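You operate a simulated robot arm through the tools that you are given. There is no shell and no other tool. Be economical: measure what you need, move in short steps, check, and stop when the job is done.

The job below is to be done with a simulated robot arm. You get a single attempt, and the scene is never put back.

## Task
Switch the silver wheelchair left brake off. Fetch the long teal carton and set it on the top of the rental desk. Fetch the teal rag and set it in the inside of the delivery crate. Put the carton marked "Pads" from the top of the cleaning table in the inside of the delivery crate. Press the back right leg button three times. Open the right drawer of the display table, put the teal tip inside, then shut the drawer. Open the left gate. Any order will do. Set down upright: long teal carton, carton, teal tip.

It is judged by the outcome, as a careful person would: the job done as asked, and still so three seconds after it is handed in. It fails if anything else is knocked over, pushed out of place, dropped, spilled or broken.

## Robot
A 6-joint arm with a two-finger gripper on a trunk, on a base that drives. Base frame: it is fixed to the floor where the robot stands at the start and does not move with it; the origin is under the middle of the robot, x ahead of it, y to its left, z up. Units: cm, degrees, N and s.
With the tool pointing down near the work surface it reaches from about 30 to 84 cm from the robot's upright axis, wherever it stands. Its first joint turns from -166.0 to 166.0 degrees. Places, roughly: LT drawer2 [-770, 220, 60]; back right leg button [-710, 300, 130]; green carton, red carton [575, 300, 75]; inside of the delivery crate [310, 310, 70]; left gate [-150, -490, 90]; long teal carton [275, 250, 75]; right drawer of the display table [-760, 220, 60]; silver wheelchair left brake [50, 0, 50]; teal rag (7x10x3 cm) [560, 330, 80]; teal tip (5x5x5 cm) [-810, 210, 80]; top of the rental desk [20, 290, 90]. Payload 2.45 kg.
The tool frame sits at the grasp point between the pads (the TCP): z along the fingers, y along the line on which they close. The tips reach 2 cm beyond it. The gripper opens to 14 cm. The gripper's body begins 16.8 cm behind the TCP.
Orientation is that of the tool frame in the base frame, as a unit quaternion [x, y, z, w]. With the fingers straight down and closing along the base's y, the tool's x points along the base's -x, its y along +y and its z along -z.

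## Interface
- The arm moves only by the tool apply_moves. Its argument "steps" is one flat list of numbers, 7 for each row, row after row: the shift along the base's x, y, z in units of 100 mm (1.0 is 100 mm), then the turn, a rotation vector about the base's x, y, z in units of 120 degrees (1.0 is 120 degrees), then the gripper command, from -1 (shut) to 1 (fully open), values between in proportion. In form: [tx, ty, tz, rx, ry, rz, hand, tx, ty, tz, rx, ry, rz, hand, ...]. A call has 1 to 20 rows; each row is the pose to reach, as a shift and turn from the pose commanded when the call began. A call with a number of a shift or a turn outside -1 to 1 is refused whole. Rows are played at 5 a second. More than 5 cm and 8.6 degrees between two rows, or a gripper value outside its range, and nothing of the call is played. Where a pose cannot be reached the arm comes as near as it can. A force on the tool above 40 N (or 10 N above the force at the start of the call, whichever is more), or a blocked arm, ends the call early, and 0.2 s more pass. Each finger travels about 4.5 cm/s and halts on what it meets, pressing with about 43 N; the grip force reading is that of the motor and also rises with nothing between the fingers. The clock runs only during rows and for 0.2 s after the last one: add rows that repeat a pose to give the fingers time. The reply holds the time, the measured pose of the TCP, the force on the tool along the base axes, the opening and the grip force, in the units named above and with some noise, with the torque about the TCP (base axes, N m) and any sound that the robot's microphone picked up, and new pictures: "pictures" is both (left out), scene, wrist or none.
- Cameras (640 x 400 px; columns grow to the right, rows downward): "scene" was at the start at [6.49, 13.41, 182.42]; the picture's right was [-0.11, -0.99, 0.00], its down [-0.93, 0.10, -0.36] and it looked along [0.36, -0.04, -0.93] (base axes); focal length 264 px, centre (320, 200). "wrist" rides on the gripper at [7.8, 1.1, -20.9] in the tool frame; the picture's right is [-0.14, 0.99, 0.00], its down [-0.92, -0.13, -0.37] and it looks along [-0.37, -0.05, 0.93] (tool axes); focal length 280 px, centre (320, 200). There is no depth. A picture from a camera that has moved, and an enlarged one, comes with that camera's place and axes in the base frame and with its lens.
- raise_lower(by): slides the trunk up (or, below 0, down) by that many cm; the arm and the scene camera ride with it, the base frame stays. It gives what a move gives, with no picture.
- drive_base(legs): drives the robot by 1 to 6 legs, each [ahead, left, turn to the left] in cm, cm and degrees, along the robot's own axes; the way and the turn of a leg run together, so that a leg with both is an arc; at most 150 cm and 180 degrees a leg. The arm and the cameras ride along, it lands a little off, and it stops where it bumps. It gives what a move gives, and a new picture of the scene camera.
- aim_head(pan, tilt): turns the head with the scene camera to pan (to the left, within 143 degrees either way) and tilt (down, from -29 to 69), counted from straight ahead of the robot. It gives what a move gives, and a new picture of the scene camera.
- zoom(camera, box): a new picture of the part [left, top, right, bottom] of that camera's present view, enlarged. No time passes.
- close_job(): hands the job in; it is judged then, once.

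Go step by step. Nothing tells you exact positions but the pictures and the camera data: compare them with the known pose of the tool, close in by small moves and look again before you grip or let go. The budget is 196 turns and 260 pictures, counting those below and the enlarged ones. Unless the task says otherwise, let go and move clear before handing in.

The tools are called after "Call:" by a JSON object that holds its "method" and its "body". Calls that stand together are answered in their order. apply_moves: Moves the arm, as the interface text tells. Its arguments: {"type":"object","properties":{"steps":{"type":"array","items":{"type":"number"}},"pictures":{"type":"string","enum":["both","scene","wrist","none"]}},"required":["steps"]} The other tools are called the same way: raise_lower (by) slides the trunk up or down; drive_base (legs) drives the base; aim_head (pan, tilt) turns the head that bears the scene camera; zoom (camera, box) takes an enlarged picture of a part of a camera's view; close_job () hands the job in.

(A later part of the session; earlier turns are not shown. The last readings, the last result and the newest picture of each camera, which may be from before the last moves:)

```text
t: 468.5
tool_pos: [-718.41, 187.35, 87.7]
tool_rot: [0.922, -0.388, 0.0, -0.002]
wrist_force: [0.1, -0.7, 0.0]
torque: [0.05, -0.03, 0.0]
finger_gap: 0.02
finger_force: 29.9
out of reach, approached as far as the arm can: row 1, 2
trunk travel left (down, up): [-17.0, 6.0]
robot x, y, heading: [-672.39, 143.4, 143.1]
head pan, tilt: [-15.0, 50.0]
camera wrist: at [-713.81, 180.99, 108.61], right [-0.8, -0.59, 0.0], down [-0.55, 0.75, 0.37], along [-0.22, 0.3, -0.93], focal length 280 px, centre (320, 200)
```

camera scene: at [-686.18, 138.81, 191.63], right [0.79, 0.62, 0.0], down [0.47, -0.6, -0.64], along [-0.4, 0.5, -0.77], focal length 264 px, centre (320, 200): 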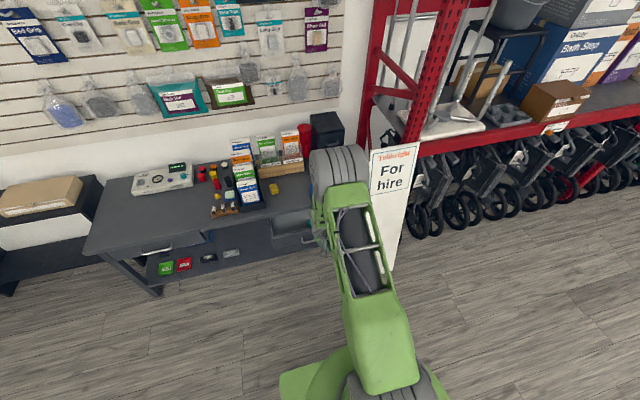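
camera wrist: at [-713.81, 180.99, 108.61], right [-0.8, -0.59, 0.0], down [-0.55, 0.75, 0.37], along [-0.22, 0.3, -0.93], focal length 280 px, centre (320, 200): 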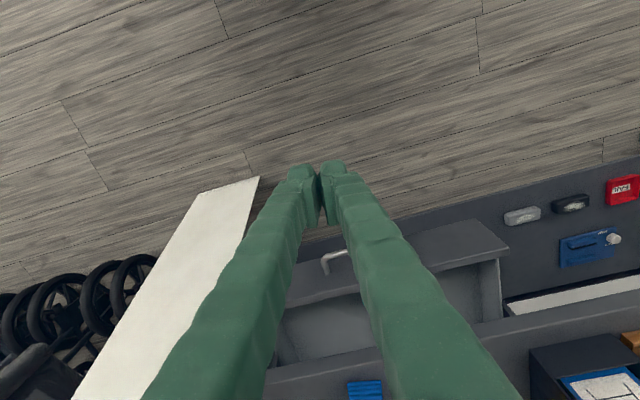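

Call:
{"method": "raise_lower", "body": {"by": -17}}

Call:
{"method": "apply_moves", "body": {"steps": [0, 0, -0.3, 0, 0, 0.035, -1, 0, 0, -0.6, 0, 0, 0.07, -1, 0, 0, -0.82, 0, 0, 0.0725, -1], "pictures": "none"}}

Call:
{"method": "drive_base", "body": {"legs": [[14, 0, 0]]}}

Call:
{"method": "zoom", "body": {"camera": "wrist", "box": [0, 0, 640, 400]}}

```text
t: 470.4
tool_pos: [-718.39, 187.31, 70.61]
tool_rot: [0.921, -0.39, -0.001, -0.002]
wrist_force: [-0.1, 1.0, 0.8]
torque: [-0.03, 0.04, 0.0]
finger_gap: 0.0
finger_force: 29.5
trunk travel left (down, up): [0.0, 23.0]
robot x, y, heading: [-671.69, 143.29, 143.5]
head pan, tilt: [-15.0, 50.0]
```

```text
t: 471.2
tool_pos: [-718.39, 187.25, 62.38]
tool_rot: [0.948, -0.318, -0.001, -0.001]
wrist_force: [0.0, -1.3, -1.0]
torque: [0.0, 0.01, -0.01]
finger_gap: 0.0
finger_force: 29.4
trunk travel left (down, up): [0.0, 23.0]
robot x, y, heading: [-672.23, 143.39, 143.2]
head pan, tilt: [-15.0, 50.0]
```

```text
t: 472.5
tool_pos: [-729.53, 195.41, 62.36]
tool_rot: [0.948, -0.317, -0.001, -0.001]
wrist_force: [-0.1, 0.5, 0.4]
torque: [-0.02, 0.01, 0.02]
finger_gap: 0.0
finger_force: 29.6
trunk travel left (down, up): [0.0, 23.0]
robot x, y, heading: [-683.32, 151.79, 143.3]
head pan, tilt: [-15.0, 50.0]
camera scene: at [-697.26, 147.08, 174.62], right [0.78, 0.62, 0.0], down [0.48, -0.6, -0.64], along [-0.4, 0.5, -0.77], focal length 264 px, centre (320, 200)
```

scene: 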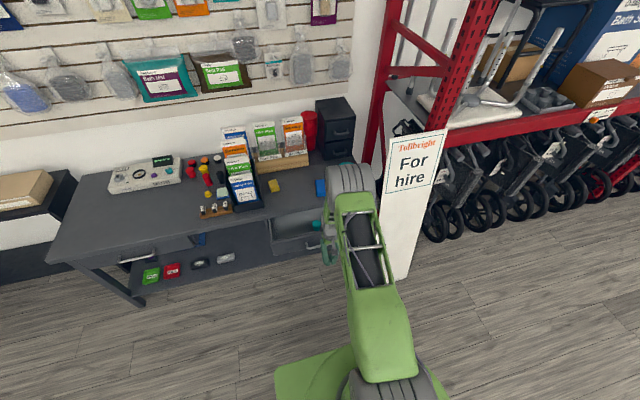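

```text
1.00 times, centred on (320, 200) of wrist (not enlarged: the box is as wide or as high as the picture)
camera zoom: at [-723.95, 189.86, 83.3], right [-0.71, -0.71, 0.0], down [-0.66, 0.66, 0.37], along [-0.26, 0.26, -0.93], focal length 280 px, centre (320, 200)
```

zoom: 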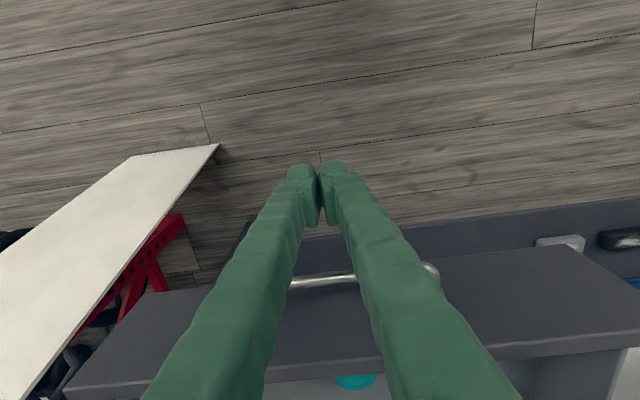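

Call:
{"method": "apply_moves", "body": {"steps": [-0.16, 0.12, 0, 0, 0, 0, -1, -0.24, 0.18, 0, 0, 0, 0, -1, -0.31, 0.23, 0, 0, 0, 0, -1, -0.38, 0.285, 0, 0, 0, 0, -1, -0.45, 0.34, 0, 0, 0, 0, -1, -0.52, 0.39, 0, 0, 0, 0, -1, -0.59, 0.44, 0, 0, 0, 0, -1, -0.66, 0.495, 0, 0, 0, 0, -1, -0.73, 0.55, 0, 0, 0, 0, -1, -0.8, 0.6, 0, 0, 0, 0, -1], "pictures": "none"}}

Call:
{"method": "apply_moves", "body": {"steps": [-0.07, 0.05, 0, 0, 0, 0, -1, -0.14, 0.105, 0, 0, 0, 0, -1, -0.21, 0.16, 0, 0, 0, 0, -1, -0.28, 0.21, 0, 0, 0, 0, -1, -0.35, 0.26, 0, 0, 0, 0, -1, -0.42, 0.315, 0, 0, 0, 0, -1, -0.49, 0.37, 0, 0, 0, 0, -1, -0.56, 0.42, 0, 0, 0, 0, -1], "pictures": "wrist"}}

```text
t: 474.7
tool_pos: [-737.66, 201.46, 62.38]
tool_rot: [0.948, -0.317, -0.001, -0.001]
wrist_force: [1.2, -0.2, 0.2]
torque: [-0.03, -0.02, 0.03]
finger_gap: 0.01
finger_force: 29.5
trunk travel left (down, up): [0.0, 23.0]
robot x, y, heading: [-683.21, 151.64, 143.3]
head pan, tilt: [-15.0, 50.0]
```

```text
t: 476.5
tool_pos: [-743.14, 205.65, 62.27]
tool_rot: [0.948, -0.317, -0.002, -0.002]
wrist_force: [1.1, -1.1, -0.6]
torque: [-0.01, 0.01, 0.0]
finger_gap: 0.02
finger_force: 30.0
trunk travel left (down, up): [0.0, 23.0]
robot x, y, heading: [-682.86, 151.69, 143.3]
head pan, tilt: [-15.0, 50.0]
camera wrist: at [-737.57, 200.08, 83.34], right [-0.71, -0.71, 0.0], down [-0.66, 0.66, 0.37], along [-0.26, 0.26, -0.93], focal length 280 px, centre (320, 200)
```

wrist: 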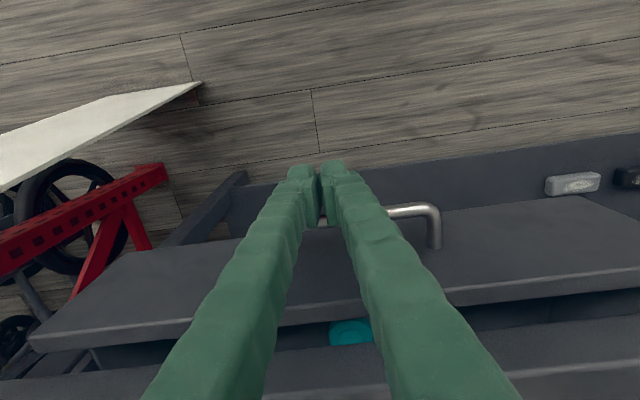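

Call:
{"method": "apply_moves", "body": {"steps": [-0.06, 0.045, 0, 0, 0, 0, -1, -0.12, 0.09, 0, 0, 0, 0, -1, -0.18, 0.135, 0, 0, 0, 0, -1, -0.24, 0.18, 0, 0, 0, 0, -1, -0.3, 0.225, 0, 0, 0, 0, -1, -0.36, 0.27, 0, 0, 0, 0, -1, -0.42, 0.315, 0, 0, 0, 0, -1, -0.48, 0.36, 0, 0, 0, 0, -1], "pictures": "wrist"}}

```text
t: 478.3
tool_pos: [-745.44, 207.52, 62.63]
tool_rot: [0.948, -0.317, 0.0, -0.001]
wrist_force: [1.5, 0.8, -3.5]
torque: [-0.02, -0.06, 0.0]
finger_gap: 0.0
finger_force: 29.6
out of reach, approached as far as the arm can: row 5, 6, 7, 8
trunk travel left (down, up): [0.0, 23.0]
robot x, y, heading: [-683.34, 151.82, 143.2]
head pan, tilt: [-15.0, 50.0]
camera wrist: at [-740.02, 201.83, 83.6], right [-0.71, -0.71, 0.0], down [-0.66, 0.66, 0.37], along [-0.26, 0.26, -0.93], focal length 280 px, centre (320, 200)
```

wrist: 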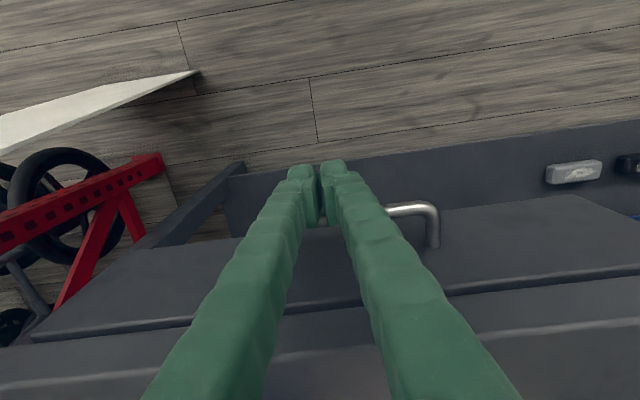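

Call:
{"method": "apply_moves", "body": {"steps": [0.25, -0.18, 0, 0, 0, 0, -1, 0.64, -0.48, 0, 0, 0, 0, -1], "pictures": "none"}}

Call:
{"method": "drive_base", "body": {"legs": [[7, 0, 0]]}}

Call:
{"method": "apply_moves", "body": {"steps": [-0.04, 0.03, 0, 0, 0, 0, -1, -0.08, 0.06, 0, 0, 0, 0, -1, -0.12, 0.09, 0, 0, 0, 0, -1, -0.16, 0.12, 0, 0, 0, 0, -1, -0.2, 0.15, 0, 0, 0, 0, -1, -0.24, 0.18, 0, 0, 0, 0, -1, -0.28, 0.21, 0, 0, 0, 0, -1, -0.32, 0.24, 0, 0, 0, 0, -1], "pictures": "wrist"}}

```text
t: 478.7
tool_pos: [-746.01, 207.93, 64.04]
tool_rot: [0.948, -0.317, -0.022, -0.011]
wrist_force: [-0.4, -0.3, -0.2]
torque: [0.05, 0.05, -0.01]
finger_gap: 0.0
finger_force: 29.6
trunk travel left (down, up): [0.0, 23.0]
robot x, y, heading: [-683.24, 151.57, 143.4]
head pan, tilt: [-15.0, 50.0]
stopped in row 1: the force on the tool passed its limit at 72 N (the readings are from after the stop); the commanded pose is now the measured one
```

```text
t: 479.5
tool_pos: [-746.34, 208.23, 63.29]
tool_rot: [0.948, -0.318, -0.006, -0.005]
wrist_force: [-0.5, 0.3, 0.9]
torque: [-0.02, -0.03, 0.04]
finger_gap: 0.01
finger_force: 28.8
trunk travel left (down, up): [0.0, 23.0]
robot x, y, heading: [-684.04, 152.7, 143.4]
head pan, tilt: [-15.0, 50.0]
stopped in leg 1: the force on the tool passed its limit at 64 N (the readings are from after the stop); the commanded pose is now the measured one
camera scene: at [-698.33, 147.87, 174.63], right [0.78, 0.62, 0.0], down [0.47, -0.6, -0.64], along [-0.4, 0.5, -0.77], focal length 264 px, centre (320, 200)
```

scene: 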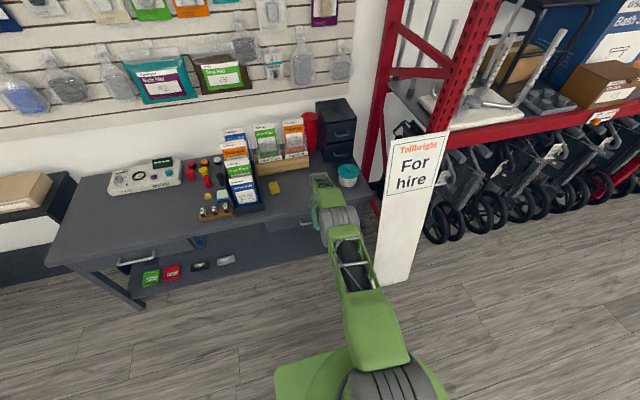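

```text
t: 480.5
tool_pos: [-746.54, 208.32, 62.8]
tool_rot: [0.948, -0.317, 0.002, -0.002]
wrist_force: [1.2, -0.1, -1.6]
torque: [-0.01, -0.06, 0.03]
finger_gap: 0.0
finger_force: 29.4
out of reach, approached as far as the arm can: row 3, 4
trunk travel left (down, up): [0.0, 23.0]
robot x, y, heading: [-684.05, 152.75, 143.2]
head pan, tilt: [-15.0, 50.0]
stopped in row 4: the force on the tool passed its limit at 41 N (the readings are from after the stop); the commanded pose is now the measured one
camera wrist: at [-740.99, 202.74, 83.86], right [-0.71, -0.71, -0.01], down [-0.66, 0.66, 0.37], along [-0.26, 0.26, -0.93], focal length 280 px, centre (320, 200)
```

wrist: 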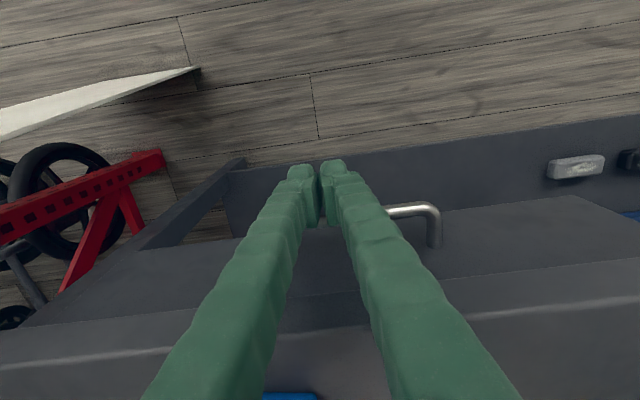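

The drawer is pushed home. I back away with the base and check it.

Call:
{"method": "drive_base", "body": {"legs": [[-30, 0, 0]]}}

Call:
{"method": "zoom", "body": {"camera": "scene", "box": [80, 100, 440, 300]}}

Call:
{"method": "zoom", "body": {"camera": "wrist", "box": [0, 0, 640, 400]}}

```text
t: 482.5
tool_pos: [-722.49, 190.96, 62.97]
tool_rot: [0.948, -0.32, 0.001, -0.002]
wrist_force: [-0.1, 0.5, -0.4]
torque: [-0.03, 0.0, -0.01]
finger_gap: 0.0
finger_force: 29.5
trunk travel left (down, up): [0.0, 23.0]
robot x, y, heading: [-660.65, 134.76, 142.7]
head pan, tilt: [-15.0, 50.0]
camera scene: at [-674.62, 130.14, 174.63], right [0.79, 0.61, 0.0], down [0.47, -0.6, -0.64], along [-0.4, 0.51, -0.77], focal length 264 px, centre (320, 200)
```

scene: 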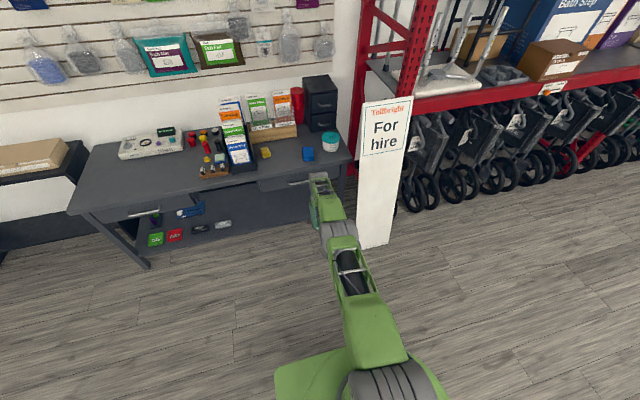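

```text
1.78 times, centred on (260, 200) of scene
camera zoom: at [-674.62, 130.14, 174.63], right [0.79, 0.61, 0.0], down [0.47, -0.6, -0.64], along [-0.4, 0.51, -0.77], focal length 469 px, centre (427, 200)
```

zoom: 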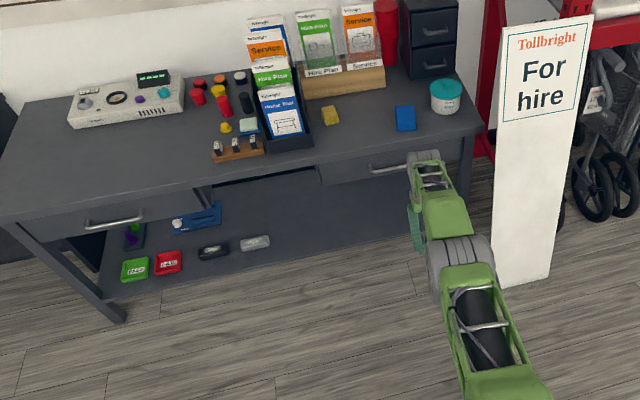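

```text
1.00 times, centred on (320, 200) of wrist (not enlarged: the box is as wide or as high as the picture)
camera zoom: at [-717.05, 185.27, 83.9], right [-0.71, -0.7, 0.0], down [-0.66, 0.66, 0.37], along [-0.26, 0.27, -0.93], focal length 280 px, centre (320, 200)
```

zoom: 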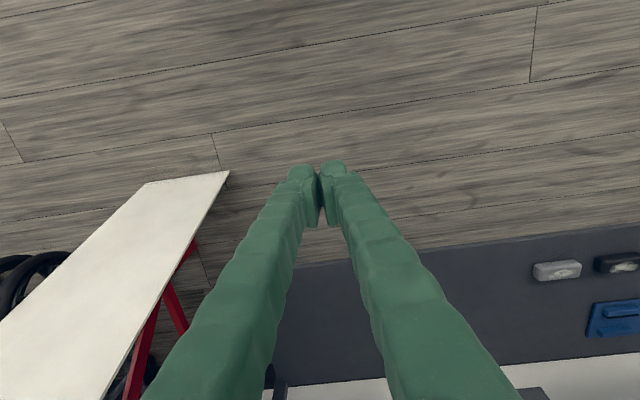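

The drawer is shut and everything on the table is in place. Last, the left gate near (-150,-490). I tuck the arm and drive down the aisle.

Call:
{"method": "apply_moves", "body": {"steps": [0.3, -0.25, 0.3, 0, 0, 0, -1, 0.6, -0.45, 0.6, 0, 0, 0, -1, 0.9, -0.7, 1, 0, 0, 0, -1], "pictures": "none"}}

Call:
{"method": "raise_lower", "body": {"by": 23}}

Call:
{"method": "drive_base", "body": {"legs": [[-40, 0, 0], [0, 0, 90], [150, 0, 0], [30, 0, 0]]}}

Call:
{"method": "aim_head", "body": {"pan": 70, "tilt": 20}}

```text
refused: row 3 steps farther than a row can; nothing moved
```

```text
t: 484.9
tool_pos: [-722.53, 190.9, 85.82]
tool_rot: [0.948, -0.32, 0.001, -0.004]
wrist_force: [0.1, 0.2, 0.5]
torque: [-0.01, -0.01, 0.01]
finger_gap: 0.0
finger_force: 29.6
trunk travel left (down, up): [-23.0, 0.0]
robot x, y, heading: [-660.41, 134.61, 142.9]
head pan, tilt: [-15.0, 50.0]
```

```text
t: 499.9
tool_pos: [-797.92, -93.84, 85.87]
tool_rot: [0.9, 0.436, 0.001, -0.002]
wrist_force: [-0.2, -0.1, -0.3]
torque: [0.03, -0.06, 0.02]
finger_gap: 0.0
finger_force: 29.3
trunk travel left (down, up): [-23.0, 0.0]
robot x, y, heading: [-740.39, -33.09, -128.2]
head pan, tilt: [-15.0, 50.0]
camera scene: at [-736.54, -47.07, 197.6], right [-0.6, 0.8, 0.0], down [0.61, 0.46, -0.64], along [-0.51, -0.39, -0.77], focal length 264 px, centre (320, 200)
```

scene: 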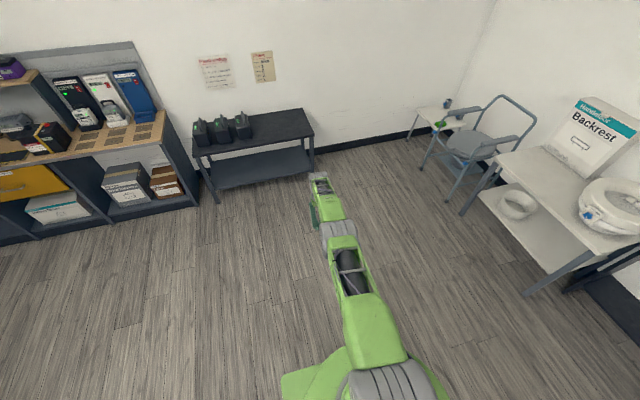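

```text
t: 501.5
tool_pos: [-797.83, -93.84, 85.9]
tool_rot: [0.9, 0.436, -0.002, -0.003]
wrist_force: [-0.4, -0.6, 0.4]
torque: [0.0, 0.03, 0.01]
finger_gap: 0.01
finger_force: 29.5
trunk travel left (down, up): [-23.0, 0.0]
robot x, y, heading: [-740.66, -32.92, -127.9]
head pan, tilt: [70.0, 20.0]
camera scene: at [-725.38, -50.24, 202.17], right [-0.85, -0.53, 0.0], down [-0.18, 0.29, -0.94], along [0.5, -0.8, -0.34], focal length 264 px, centre (320, 200)
```

scene: 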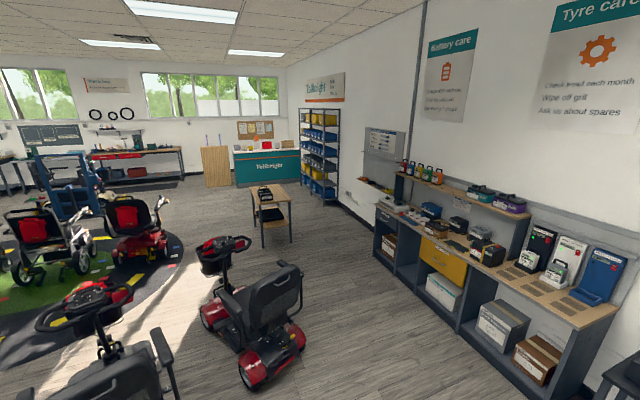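

A scooter and a table stand in between; the wooden panel beside the teal counter should be the gate. I tuck the arm, turn, and thread the way there.

Call:
{"method": "apply_moves", "body": {"steps": [0.2, 0.2, 0.2, 0, 0, 0, -1, 0.4, 0.42, 0.4, 0, 0, 0, -1, 0.6, 0.64, 0.6, 0, 0, 0, -1, 0.75, 0.8, 0.8, 0, 0, 0, -1, 0.9, 0.95, 1, 0, 0, 0, -1], "pictures": "none"}}

Call:
{"method": "apply_moves", "body": {"steps": [0.2, 0.2, 0.2, 0, 0, 0, -1, 0.4, 0.42, 0.4, 0, 0, 0, -1, 0.6, 0.64, 0.6, 0, 0, 0, -1, 0.75, 0.8, 0.8, 0, 0, 0, -1], "pictures": "none"}}

Call:
{"method": "drive_base", "body": {"legs": [[0, 0, 91], [0, -110, 0], [120, 0, 0], [100, 0, 0]]}}

Call:
{"method": "aim_head", "body": {"pan": 0, "tilt": 20}}

```text
t: 502.7
tool_pos: [-788.99, -84.16, 95.97]
tool_rot: [0.9, 0.436, -0.002, -0.003]
wrist_force: [1.3, -0.6, -0.1]
torque: [-0.03, 0.04, 0.02]
finger_gap: 0.0
finger_force: 29.5
trunk travel left (down, up): [-23.0, 0.0]
robot x, y, heading: [-740.87, -32.67, -127.9]
head pan, tilt: [70.0, 20.0]
```

```text
t: 503.7
tool_pos: [-781.38, -76.28, 103.89]
tool_rot: [0.9, 0.436, -0.002, -0.002]
wrist_force: [-0.5, 0.1, 0.3]
torque: [-0.04, 0.01, 0.02]
finger_gap: 0.01
finger_force: 30.0
trunk travel left (down, up): [-23.0, 0.0]
robot x, y, heading: [-740.86, -32.77, -128.0]
head pan, tilt: [70.0, 20.0]
```

```text
t: 527.9
tool_pos: [-597.51, -302.71, 103.9]
tool_rot: [0.352, 0.936, -0.002, -0.001]
wrist_force: [-0.3, -0.1, -0.1]
torque: [0.0, 0.04, -0.03]
finger_gap: 0.0
finger_force: 29.3
trunk travel left (down, up): [-23.0, 0.0]
robot x, y, heading: [-638.76, -259.79, -40.9]
head pan, tilt: [70.0, 20.0]
camera scene: at [-620.71, -245.31, 202.17], right [0.49, -0.87, 0.0], down [-0.3, -0.17, -0.94], along [0.82, 0.46, -0.34], focal length 264 px, centre (320, 200)
```

scene: 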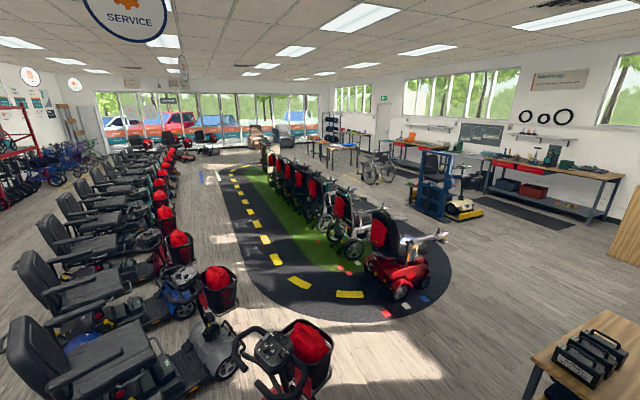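

```text
t: 529.4
tool_pos: [-597.41, -302.66, 103.88]
tool_rot: [0.352, 0.936, -0.003, 0.0]
wrist_force: [0.5, 0.1, 0.2]
torque: [0.01, -0.01, 0.01]
finger_gap: 0.01
finger_force: 29.1
trunk travel left (down, up): [-23.0, 0.0]
robot x, y, heading: [-638.97, -259.78, -40.9]
head pan, tilt: [0.0, 20.0]
camera scene: at [-621.85, -255.89, 202.17], right [-0.65, -0.76, 0.0], down [-0.26, 0.22, -0.94], along [0.71, -0.61, -0.34], focal length 264 px, centre (320, 200)
```

scene: 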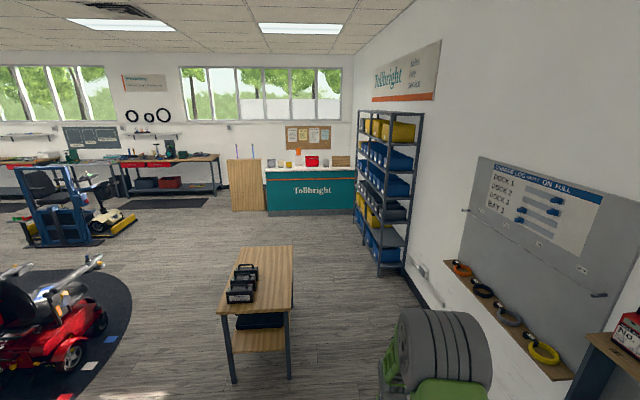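

Call:
{"method": "zoom", "body": {"camera": "scene", "box": [210, 130, 370, 230]}}

```text
4.00 times, centred on (290, 180) of scene
camera zoom: at [-621.85, -255.89, 202.17], right [-0.65, -0.76, 0.0], down [-0.26, 0.22, -0.94], along [0.71, -0.61, -0.34], focal length 1056 px, centre (440, 280)
```

zoom: 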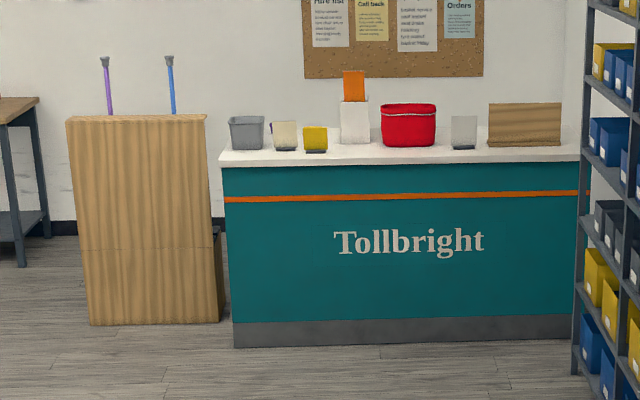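

Call:
{"method": "drive_base", "body": {"legs": [[0, 0, 54.6], [95, 0, 0], [94, 0, 0], [0, 0, -50], [100, 0, 0], [90, 0, 0]]}}

Call:
{"method": "aim_head", "body": {"pan": 0, "tilt": 30}}

```text
t: 552.8
tool_pos: [-257.13, -364.99, 103.87]
tool_rot: [0.316, 0.949, -0.003, -0.001]
wrist_force: [-0.2, -0.1, -0.5]
torque: [0.0, 0.02, 0.0]
finger_gap: 0.0
finger_force: 29.3
trunk travel left (down, up): [-23.0, 0.0]
robot x, y, heading: [-301.75, -325.34, -36.3]
head pan, tilt: [0.0, 20.0]
camera scene: at [-284.9, -320.24, 202.17], right [-0.59, -0.8, 0.0], down [-0.28, 0.2, -0.94], along [0.76, -0.56, -0.34], focal length 264 px, centre (320, 200)
```

scene: 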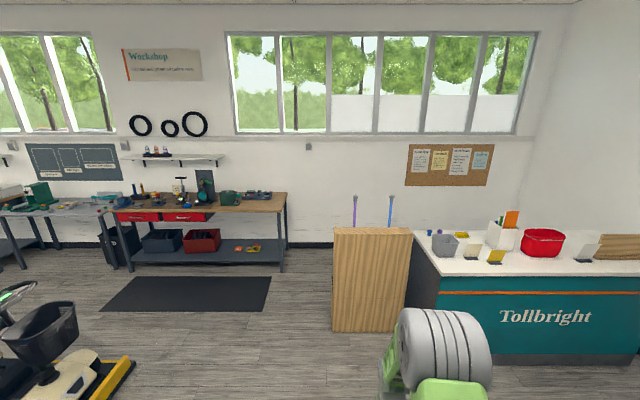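

```text
t: 553.5
tool_pos: [-257.13, -364.96, 103.87]
tool_rot: [0.316, 0.949, -0.002, 0.0]
wrist_force: [0.4, 0.1, -0.1]
torque: [0.0, -0.03, 0.0]
finger_gap: 0.01
finger_force: 29.8
trunk travel left (down, up): [-23.0, 0.0]
robot x, y, heading: [-301.62, -325.33, -36.5]
head pan, tilt: [0.0, 30.0]
camera scene: at [-285.17, -320.04, 200.57], right [-0.59, -0.8, 0.0], down [-0.4, 0.3, -0.87], along [0.7, -0.51, -0.5], focal length 264 px, centre (320, 200)
```

scene: 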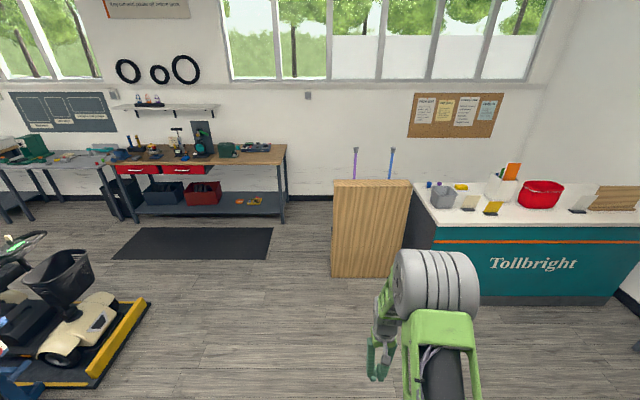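

The wooden unit stands with its back to me; I'll go round its left end and look at the other side.

Call:
{"method": "drive_base", "body": {"legs": [[100, 91, 0], [0, 0, -90], [0, 70, 0], [0, 70, 0]]}}

Call:
{"method": "aim_head", "body": {"pan": 0, "tilt": 30}}

```text
t: 578.0
tool_pos: [-94.59, -440.66, 103.86]
tool_rot: [0.896, 0.445, -0.001, -0.003]
wrist_force: [0.3, -0.6, -0.2]
torque: [-0.05, 0.0, 0.03]
finger_gap: 0.0
finger_force: 29.4
trunk travel left (down, up): [-23.0, 0.0]
robot x, y, heading: [-54.94, -396.7, -127.0]
head pan, tilt: [0.0, 30.0]
camera scene: at [-49.53, -412.99, 200.56], right [-0.8, 0.6, 0.0], down [0.3, 0.4, -0.87], along [-0.52, -0.69, -0.5], focal length 264 px, centre (320, 200)
```

scene: 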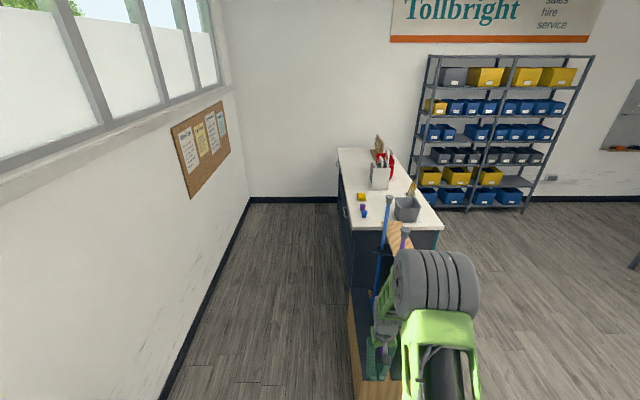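

```text
t: 578.6
tool_pos: [-94.6, -440.62, 103.81]
tool_rot: [0.896, 0.444, -0.001, -0.002]
wrist_force: [-0.6, -0.3, -0.3]
torque: [0.03, 0.0, 0.0]
finger_gap: 0.02
finger_force: 29.2
trunk travel left (down, up): [-23.0, 0.0]
robot x, y, heading: [-54.39, -396.44, -127.0]
head pan, tilt: [0.0, 30.0]
camera scene: at [-49.55, -412.98, 200.57], right [-0.8, 0.6, 0.0], down [0.3, 0.4, -0.87], along [-0.52, -0.69, -0.5], focal length 264 px, centre (320, 200)
```

scene: 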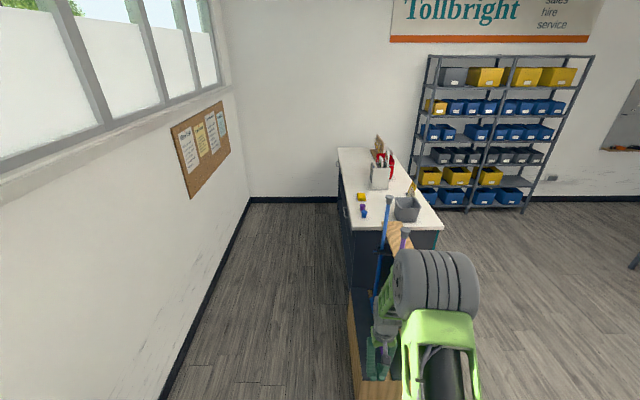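

Call:
{"method": "drive_base", "body": {"legs": [[0, 27, 0], [60, 0, 0], [0, 40, 0], [50, 0, 0]]}}

Call:
{"method": "aim_head", "body": {"pan": -85, "tilt": 45}}

```text
t: 590.8
tool_pos: [-106.37, -569.03, 103.77]
tool_rot: [0.895, 0.446, -0.001, -0.003]
wrist_force: [0.0, 0.2, 0.0]
torque: [0.03, -0.01, -0.01]
finger_gap: 0.02
finger_force: 29.3
trunk travel left (down, up): [-23.0, 0.0]
robot x, y, heading: [-66.0, -524.55, -126.7]
head pan, tilt: [0.0, 30.0]
camera scene: at [-61.28, -541.39, 200.56], right [-0.8, 0.6, 0.0], down [0.3, 0.4, -0.87], along [-0.52, -0.69, -0.5], focal length 264 px, centre (320, 200)
```

scene: 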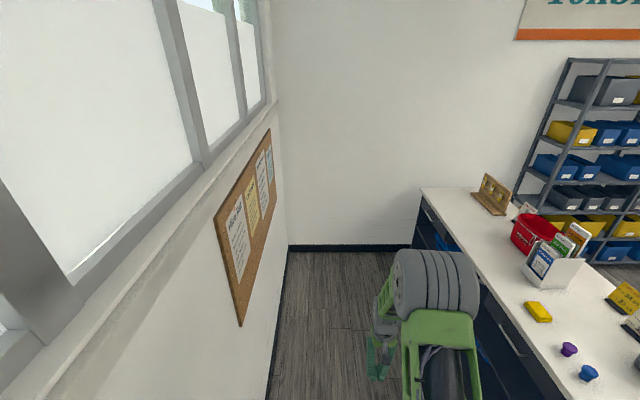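

```text
t: 592.4
tool_pos: [-106.18, -569.08, 103.84]
tool_rot: [0.896, 0.444, 0.0, -0.002]
wrist_force: [-0.8, 0.4, -0.6]
torque: [0.0, 0.03, 0.03]
finger_gap: 0.0
finger_force: 29.1
trunk travel left (down, up): [-23.0, 0.0]
robot x, y, heading: [-66.31, -524.6, -126.8]
head pan, tilt: [-85.0, 45.0]
camera scene: at [-62.7, -529.78, 198.3], right [0.53, 0.85, 0.0], down [0.6, -0.37, -0.71], along [-0.6, 0.37, -0.71], focal length 264 px, centre (320, 200)
```

scene: 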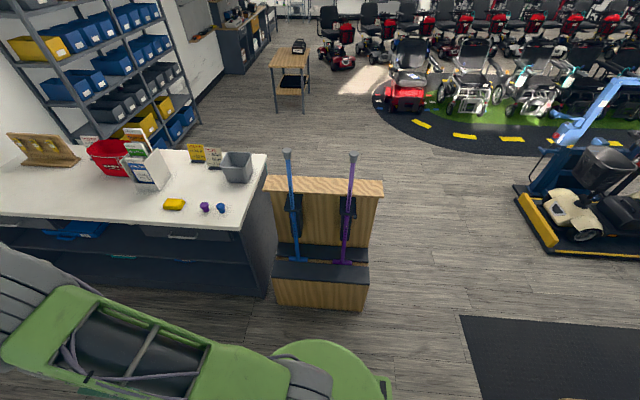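

Now I see it: a cane stand with two holders (gates), blue cane on the left and purple on the right. Zoom in.

Call:
{"method": "zoom", "body": {"camera": "scene", "box": [250, 140, 400, 320]}}

Call:
{"method": "zoom", "body": {"camera": "scene", "box": [265, 175, 325, 255]}}

```text
2.22 times, centred on (325, 230) of scene
camera zoom: at [-62.7, -529.78, 198.3], right [0.53, 0.85, 0.0], down [0.6, -0.37, -0.71], along [-0.6, 0.37, -0.71], focal length 587 px, centre (309, 133)
```

zoom: 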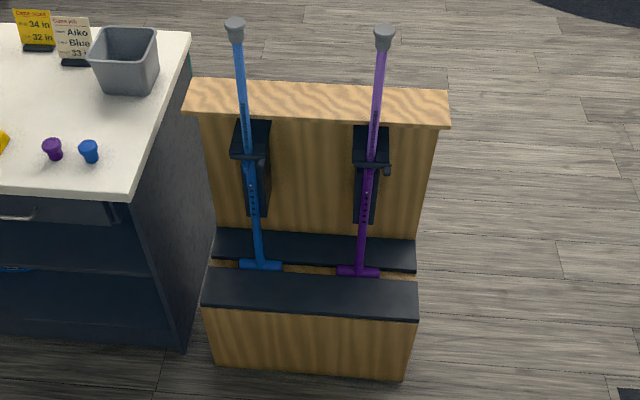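

```text
5.00 times, centred on (295, 215) of scene
camera zoom: at [-62.7, -529.78, 198.3], right [0.53, 0.85, 0.0], down [0.6, -0.37, -0.71], along [-0.6, 0.37, -0.71], focal length 1320 px, centre (445, 125)
```

zoom: 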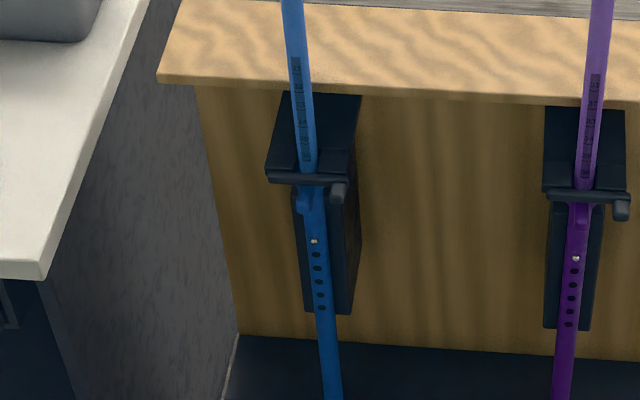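

Call:
{"method": "drive_base", "body": {"legs": [[0, 0, -90]]}}

Call:
{"method": "aim_head", "body": {"pan": 15, "tilt": 45}}

Call:
{"method": "zoom", "body": {"camera": "scene", "box": [180, 130, 340, 260]}}

Call:
{"method": "zoom", "body": {"camera": "wrist", "box": [0, 0, 640, 400]}}

```text
t: 596.6
tool_pos: [-110.71, -485.26, 103.81]
tool_rot: [0.949, -0.316, 0.001, -0.002]
wrist_force: [1.0, -0.5, -0.7]
torque: [-0.01, 0.01, 0.0]
finger_gap: 0.02
finger_force: 28.9
trunk travel left (down, up): [-23.0, 0.0]
robot x, y, heading: [-66.47, -524.81, 143.6]
head pan, tilt: [-85.0, 45.0]
camera scene: at [-71.26, -528.58, 198.3], right [0.85, -0.52, 0.0], down [-0.37, -0.6, -0.71], along [0.37, 0.6, -0.71], focal length 264 px, centre (320, 200)
```

scene: 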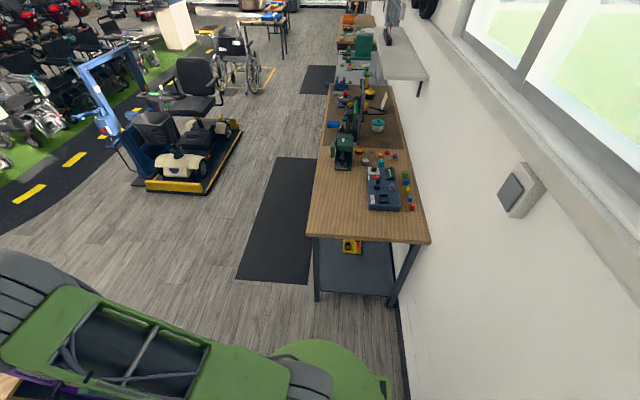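

```text
t: 598.4
tool_pos: [-110.8, -485.26, 103.86]
tool_rot: [0.949, -0.316, 0.001, -0.003]
wrist_force: [0.1, 0.8, -1.2]
torque: [0.02, 0.01, -0.02]
finger_gap: 0.0
finger_force: 29.3
trunk travel left (down, up): [-23.0, 0.0]
robot x, y, heading: [-66.48, -525.14, 143.5]
head pan, tilt: [15.0, 45.0]
camera scene: at [-83.08, -532.55, 198.3], right [0.37, 0.93, 0.0], down [0.66, -0.26, -0.71], along [-0.66, 0.26, -0.71], focal length 264 px, centre (320, 200)
```

scene: 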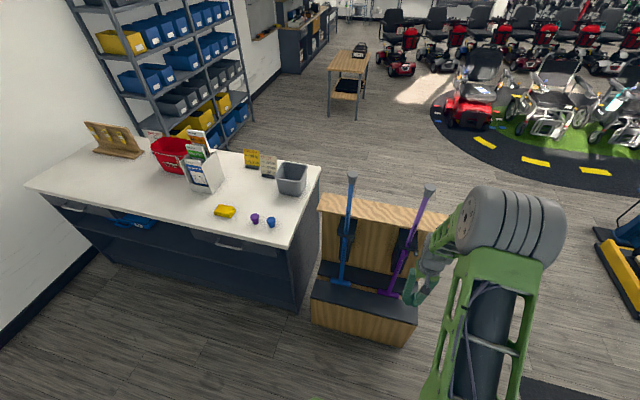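

```text
3.08 times, centred on (260, 195) of scene
camera zoom: at [-83.08, -532.55, 198.3], right [0.37, 0.93, 0.0], down [0.66, -0.26, -0.71], along [-0.66, 0.26, -0.71], focal length 812 px, centre (505, 215)
```

zoom: 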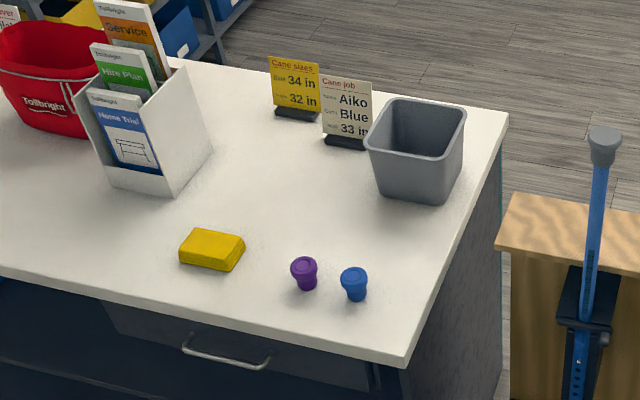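

```text
1.00 times, centred on (320, 200) of wrist (not enlarged: the box is as wide or as high as the picture)
camera zoom: at [-105.21, -490.81, 124.83], right [-0.7, -0.71, 0.0], down [-0.66, 0.65, 0.37], along [-0.26, 0.26, -0.93], focal length 280 px, centre (320, 200)
```

zoom: 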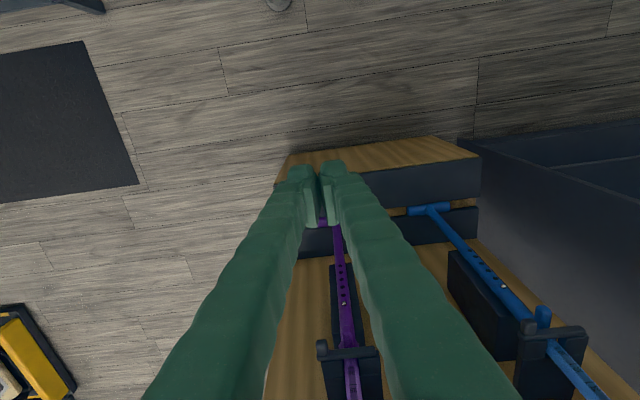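

Call:
{"method": "zoom", "body": {"camera": "wrist", "box": [440, 270, 640, 400]}}

Call:
{"method": "zoom", "body": {"camera": "scene", "box": [310, 170, 390, 300]}}

```text
3.08 times, centred on (540, 335) of wrist
camera zoom: at [-105.21, -490.81, 124.83], right [-0.7, -0.71, 0.0], down [-0.66, 0.65, 0.37], along [-0.26, 0.26, -0.93], focal length 863 px, centre (-357, -215)
```

zoom: 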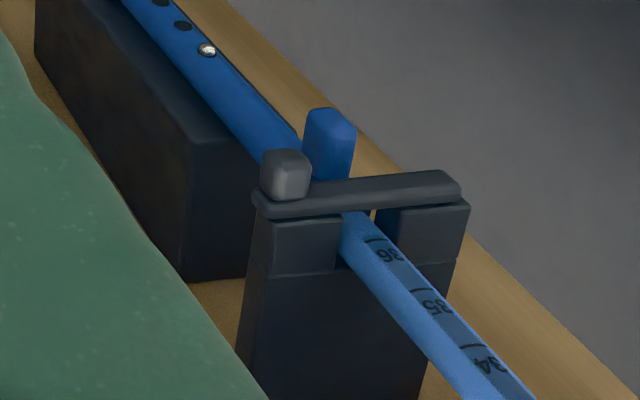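

```text
3.08 times, centred on (350, 235) of scene
camera zoom: at [-83.08, -532.55, 198.3], right [0.37, 0.93, 0.0], down [0.66, -0.26, -0.71], along [-0.66, 0.26, -0.71], focal length 812 px, centre (228, 92)
```

zoom: 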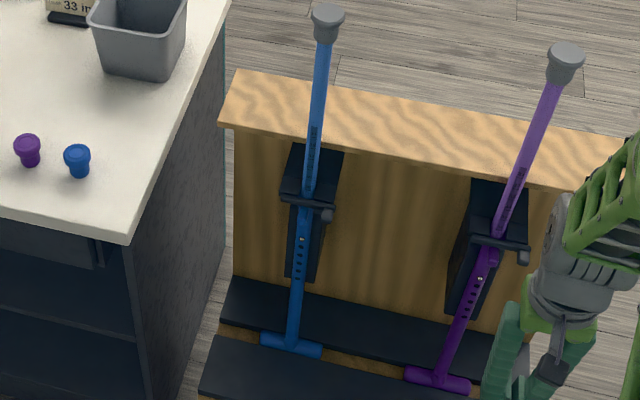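

The gate is a bar across the bracket, hinged on its left end, with a front knob at the right end around (-149.3,-490,93). I'll bring the robot nearer and grip the knob from above.

Call:
{"method": "apply_moves", "body": {"steps": [0.3, -0.2, 0, 0, 0, 0, -0.6, 0.6, -0.45, 0, 0, 0, 0, -0.4, 0.8, -0.6, 0.1, 0, 0, 0, -0.3], "pictures": "none"}}

Call:
{"method": "drive_base", "body": {"legs": [[0, 22, 0], [16, 0, 0]]}}

Call:
{"method": "zoom", "body": {"camera": "wrist", "box": [0, 0, 640, 400]}}

```text
t: 599.2
tool_pos: [-102.67, -491.38, 104.73]
tool_rot: [0.949, -0.316, 0.0, -0.002]
wrist_force: [0.4, -0.5, -0.4]
torque: [0.03, 0.07, 0.01]
finger_gap: 4.91
finger_force: 0.0
trunk travel left (down, up): [-23.0, 0.0]
robot x, y, heading: [-66.17, -525.01, 143.3]
head pan, tilt: [15.0, 45.0]
```

```text
t: 602.8
tool_pos: [-128.36, -499.23, 104.73]
tool_rot: [0.948, -0.319, 0.002, -0.002]
wrist_force: [-1.1, 0.0, 0.1]
torque: [-0.01, -0.06, 0.0]
finger_gap: 4.89
finger_force: 0.1
trunk travel left (down, up): [-23.0, 0.0]
robot x, y, heading: [-92.08, -532.78, 142.8]
head pan, tilt: [15.0, 45.0]
camera scene: at [-109.14, -540.46, 198.29], right [0.37, 0.93, 0.0], down [0.66, -0.26, -0.71], along [-0.66, 0.26, -0.71], focal length 264 px, centre (320, 200)
```

scene: 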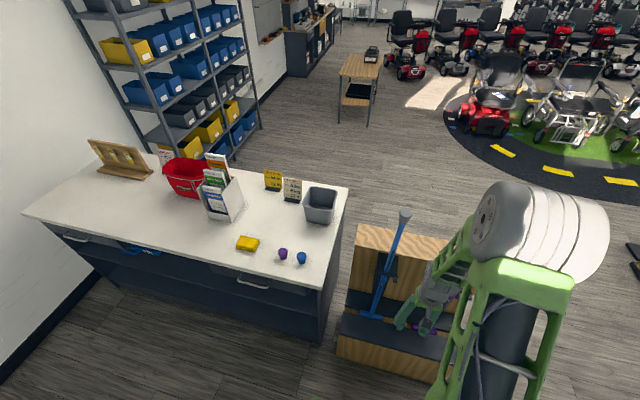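

```text
1.00 times, centred on (320, 200) of wrist (not enlarged: the box is as wide or as high as the picture)
camera zoom: at [-123.03, -504.7, 125.74], right [-0.71, -0.71, 0.0], down [-0.66, 0.66, 0.37], along [-0.26, 0.26, -0.93], focal length 280 px, centre (320, 200)
```

zoom: 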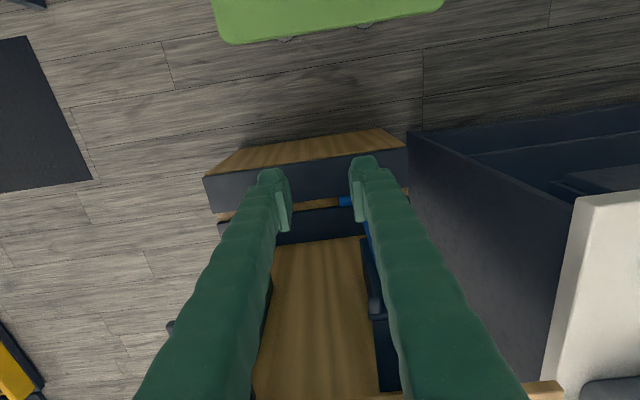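

Call:
{"method": "apply_moves", "body": {"steps": [-0.1, 0.05, 0, 0.042, 0.056, 0, -0.4, -0.25, 0.1, 0, 0.084, 0.112, 0, -0.4, -0.4, 0.15, 0, 0.126, 0.168, 0, -0.4, -0.6, 0.2, 0, 0.16, 0.213, 0, -0.4, -0.8, 0.27, 0, 0.175, 0.233, 0, -0.4], "pictures": "none"}}

Call:
{"method": "apply_moves", "body": {"steps": [-0.4, 0.1, -0.1, 0, 0, 0, -0.4, -0.8, 0.28, -0.2, 0, 0, 0, -0.4], "pictures": "wrist"}}

```text
t: 604.0
tool_pos: [-136.56, -496.52, 104.64]
tool_rot: [0.904, -0.304, -0.285, -0.096]
wrist_force: [-0.5, -0.6, 0.4]
torque: [-0.03, -0.01, 0.02]
finger_gap: 4.18
finger_force: 0.1
trunk travel left (down, up): [-23.0, 0.0]
robot x, y, heading: [-92.23, -533.19, 143.2]
head pan, tilt: [15.0, 45.0]
```

```text
t: 604.6
tool_pos: [-144.72, -493.5, 102.5]
tool_rot: [0.904, -0.305, -0.284, -0.097]
wrist_force: [0.4, -0.3, -0.1]
torque: [-0.04, -0.03, 0.01]
finger_gap: 4.22
finger_force: 0.1
trunk travel left (down, up): [-23.0, 0.0]
robot x, y, heading: [-91.8, -533.36, 143.2]
head pan, tilt: [15.0, 45.0]
camera wrist: at [-130.69, -505.46, 115.23], right [-0.69, -0.72, 0.08], down [-0.36, 0.43, 0.83], along [-0.63, 0.55, -0.55], focal length 280 px, centre (320, 200)
```

wrist: 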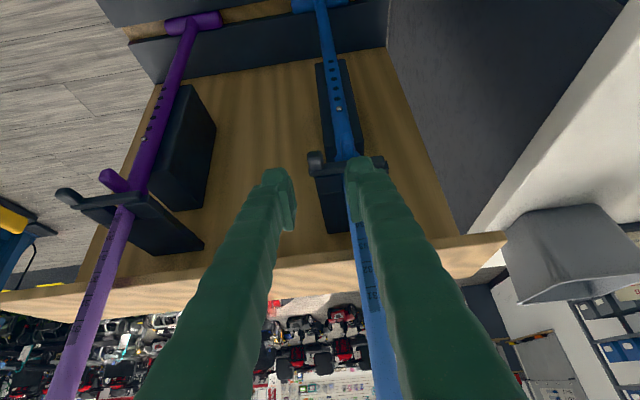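

Call:
{"method": "zoom", "body": {"camera": "wrist", "box": [270, 110, 420, 210]}}

Call:
{"method": "zoom", "body": {"camera": "wrist", "box": [40, 140, 240, 270]}}

```text
4.00 times, centred on (345, 160) of wrist
camera zoom: at [-130.69, -505.46, 115.23], right [-0.69, -0.72, 0.08], down [-0.36, 0.43, 0.83], along [-0.63, 0.55, -0.55], focal length 1122 px, centre (220, 360)
```

zoom: 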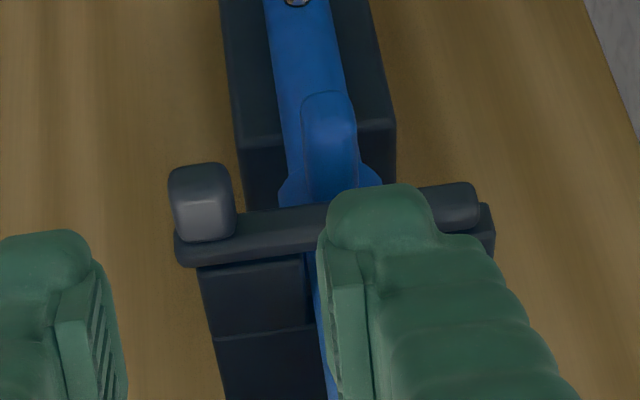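

```text
3.08 times, centred on (140, 205) of wrist
camera zoom: at [-130.69, -505.46, 115.23], right [-0.69, -0.72, 0.08], down [-0.36, 0.43, 0.83], along [-0.63, 0.55, -0.55], focal length 863 px, centre (874, 185)
```

zoom: 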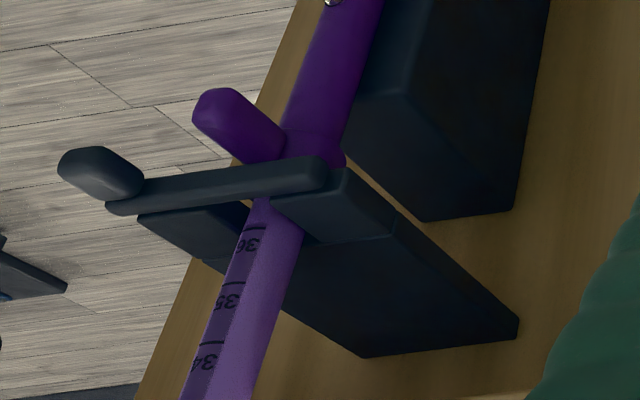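

The knob is a forward peg; I descend along the tool axis to straddle it, keeping the fingers in front of the bar.

Call:
{"method": "apply_moves", "body": {"steps": [-0.06, 0.1, -0.15, 0, 0, 0, -0.4, -0.14, 0.18, -0.35, 0, 0, 0, -0.4, -0.2, 0.23, -0.5, 0, 0, 0, -0.4], "pictures": "wrist"}}

Call:
{"method": "zoom", "body": {"camera": "wrist", "box": [240, 110, 420, 240]}}

```text
t: 605.4
tool_pos: [-146.44, -491.33, 97.73]
tool_rot: [0.904, -0.305, -0.283, -0.097]
wrist_force: [-0.4, 0.8, 0.3]
torque: [-0.01, -0.03, -0.05]
finger_gap: 4.22
finger_force: 0.2
trunk travel left (down, up): [-23.0, 0.0]
robot x, y, heading: [-92.4, -533.09, 143.2]
head pan, tilt: [15.0, 45.0]
camera wrist: at [-132.64, -503.3, 110.41], right [-0.69, -0.72, 0.08], down [-0.36, 0.43, 0.83], along [-0.63, 0.54, -0.55], focal length 280 px, centre (320, 200)
```

wrist: 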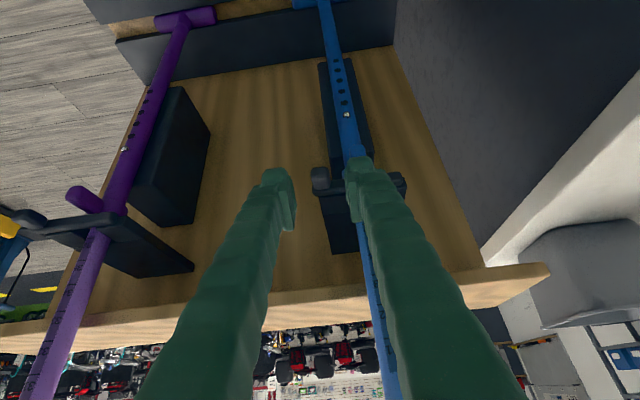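

```text
3.08 times, centred on (330, 175) of wrist
camera zoom: at [-132.64, -503.3, 110.41], right [-0.69, -0.72, 0.08], down [-0.36, 0.43, 0.83], along [-0.63, 0.54, -0.55], focal length 863 px, centre (289, 277)
```

zoom: 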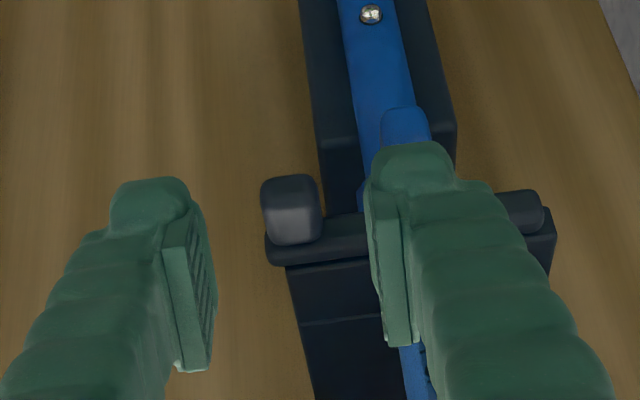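

Call:
{"method": "apply_moves", "body": {"steps": [-0.04, 0.03, -0.1, 0, 0, 0, -0.4, -0.09, 0.06, -0.2, 0, 0, 0, -0.4, -0.13, 0.09, -0.29, 0, 0, 0, -0.4], "pictures": "wrist"}}

Call:
{"method": "zoom", "body": {"camera": "wrist", "box": [240, 110, 420, 240]}}

```text
t: 606.2
tool_pos: [-147.7, -490.47, 94.88]
tool_rot: [0.904, -0.305, -0.284, -0.096]
wrist_force: [0.2, 0.8, 0.6]
torque: [-0.03, -0.02, 0.02]
finger_gap: 4.2
finger_force: 0.1
trunk travel left (down, up): [-23.0, 0.0]
robot x, y, heading: [-92.37, -532.91, 143.1]
head pan, tilt: [15.0, 45.0]
camera wrist: at [-133.85, -502.43, 107.67], right [-0.69, -0.72, 0.08], down [-0.36, 0.43, 0.83], along [-0.63, 0.54, -0.55], focal length 280 px, centre (320, 200)
```

wrist: 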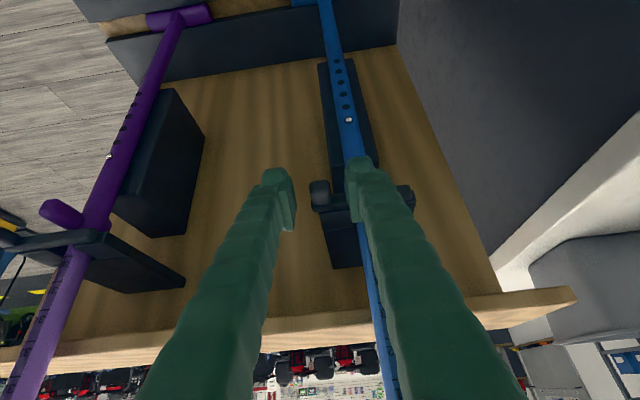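

```text
3.08 times, centred on (330, 175) of wrist
camera zoom: at [-133.85, -502.43, 107.67], right [-0.69, -0.72, 0.08], down [-0.36, 0.43, 0.83], along [-0.63, 0.54, -0.55], focal length 863 px, centre (289, 277)
```

zoom: 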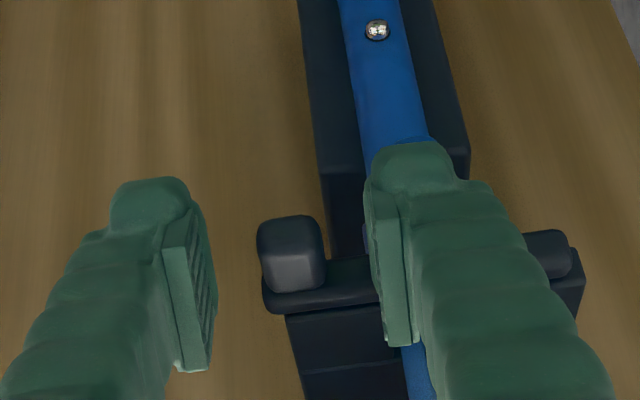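

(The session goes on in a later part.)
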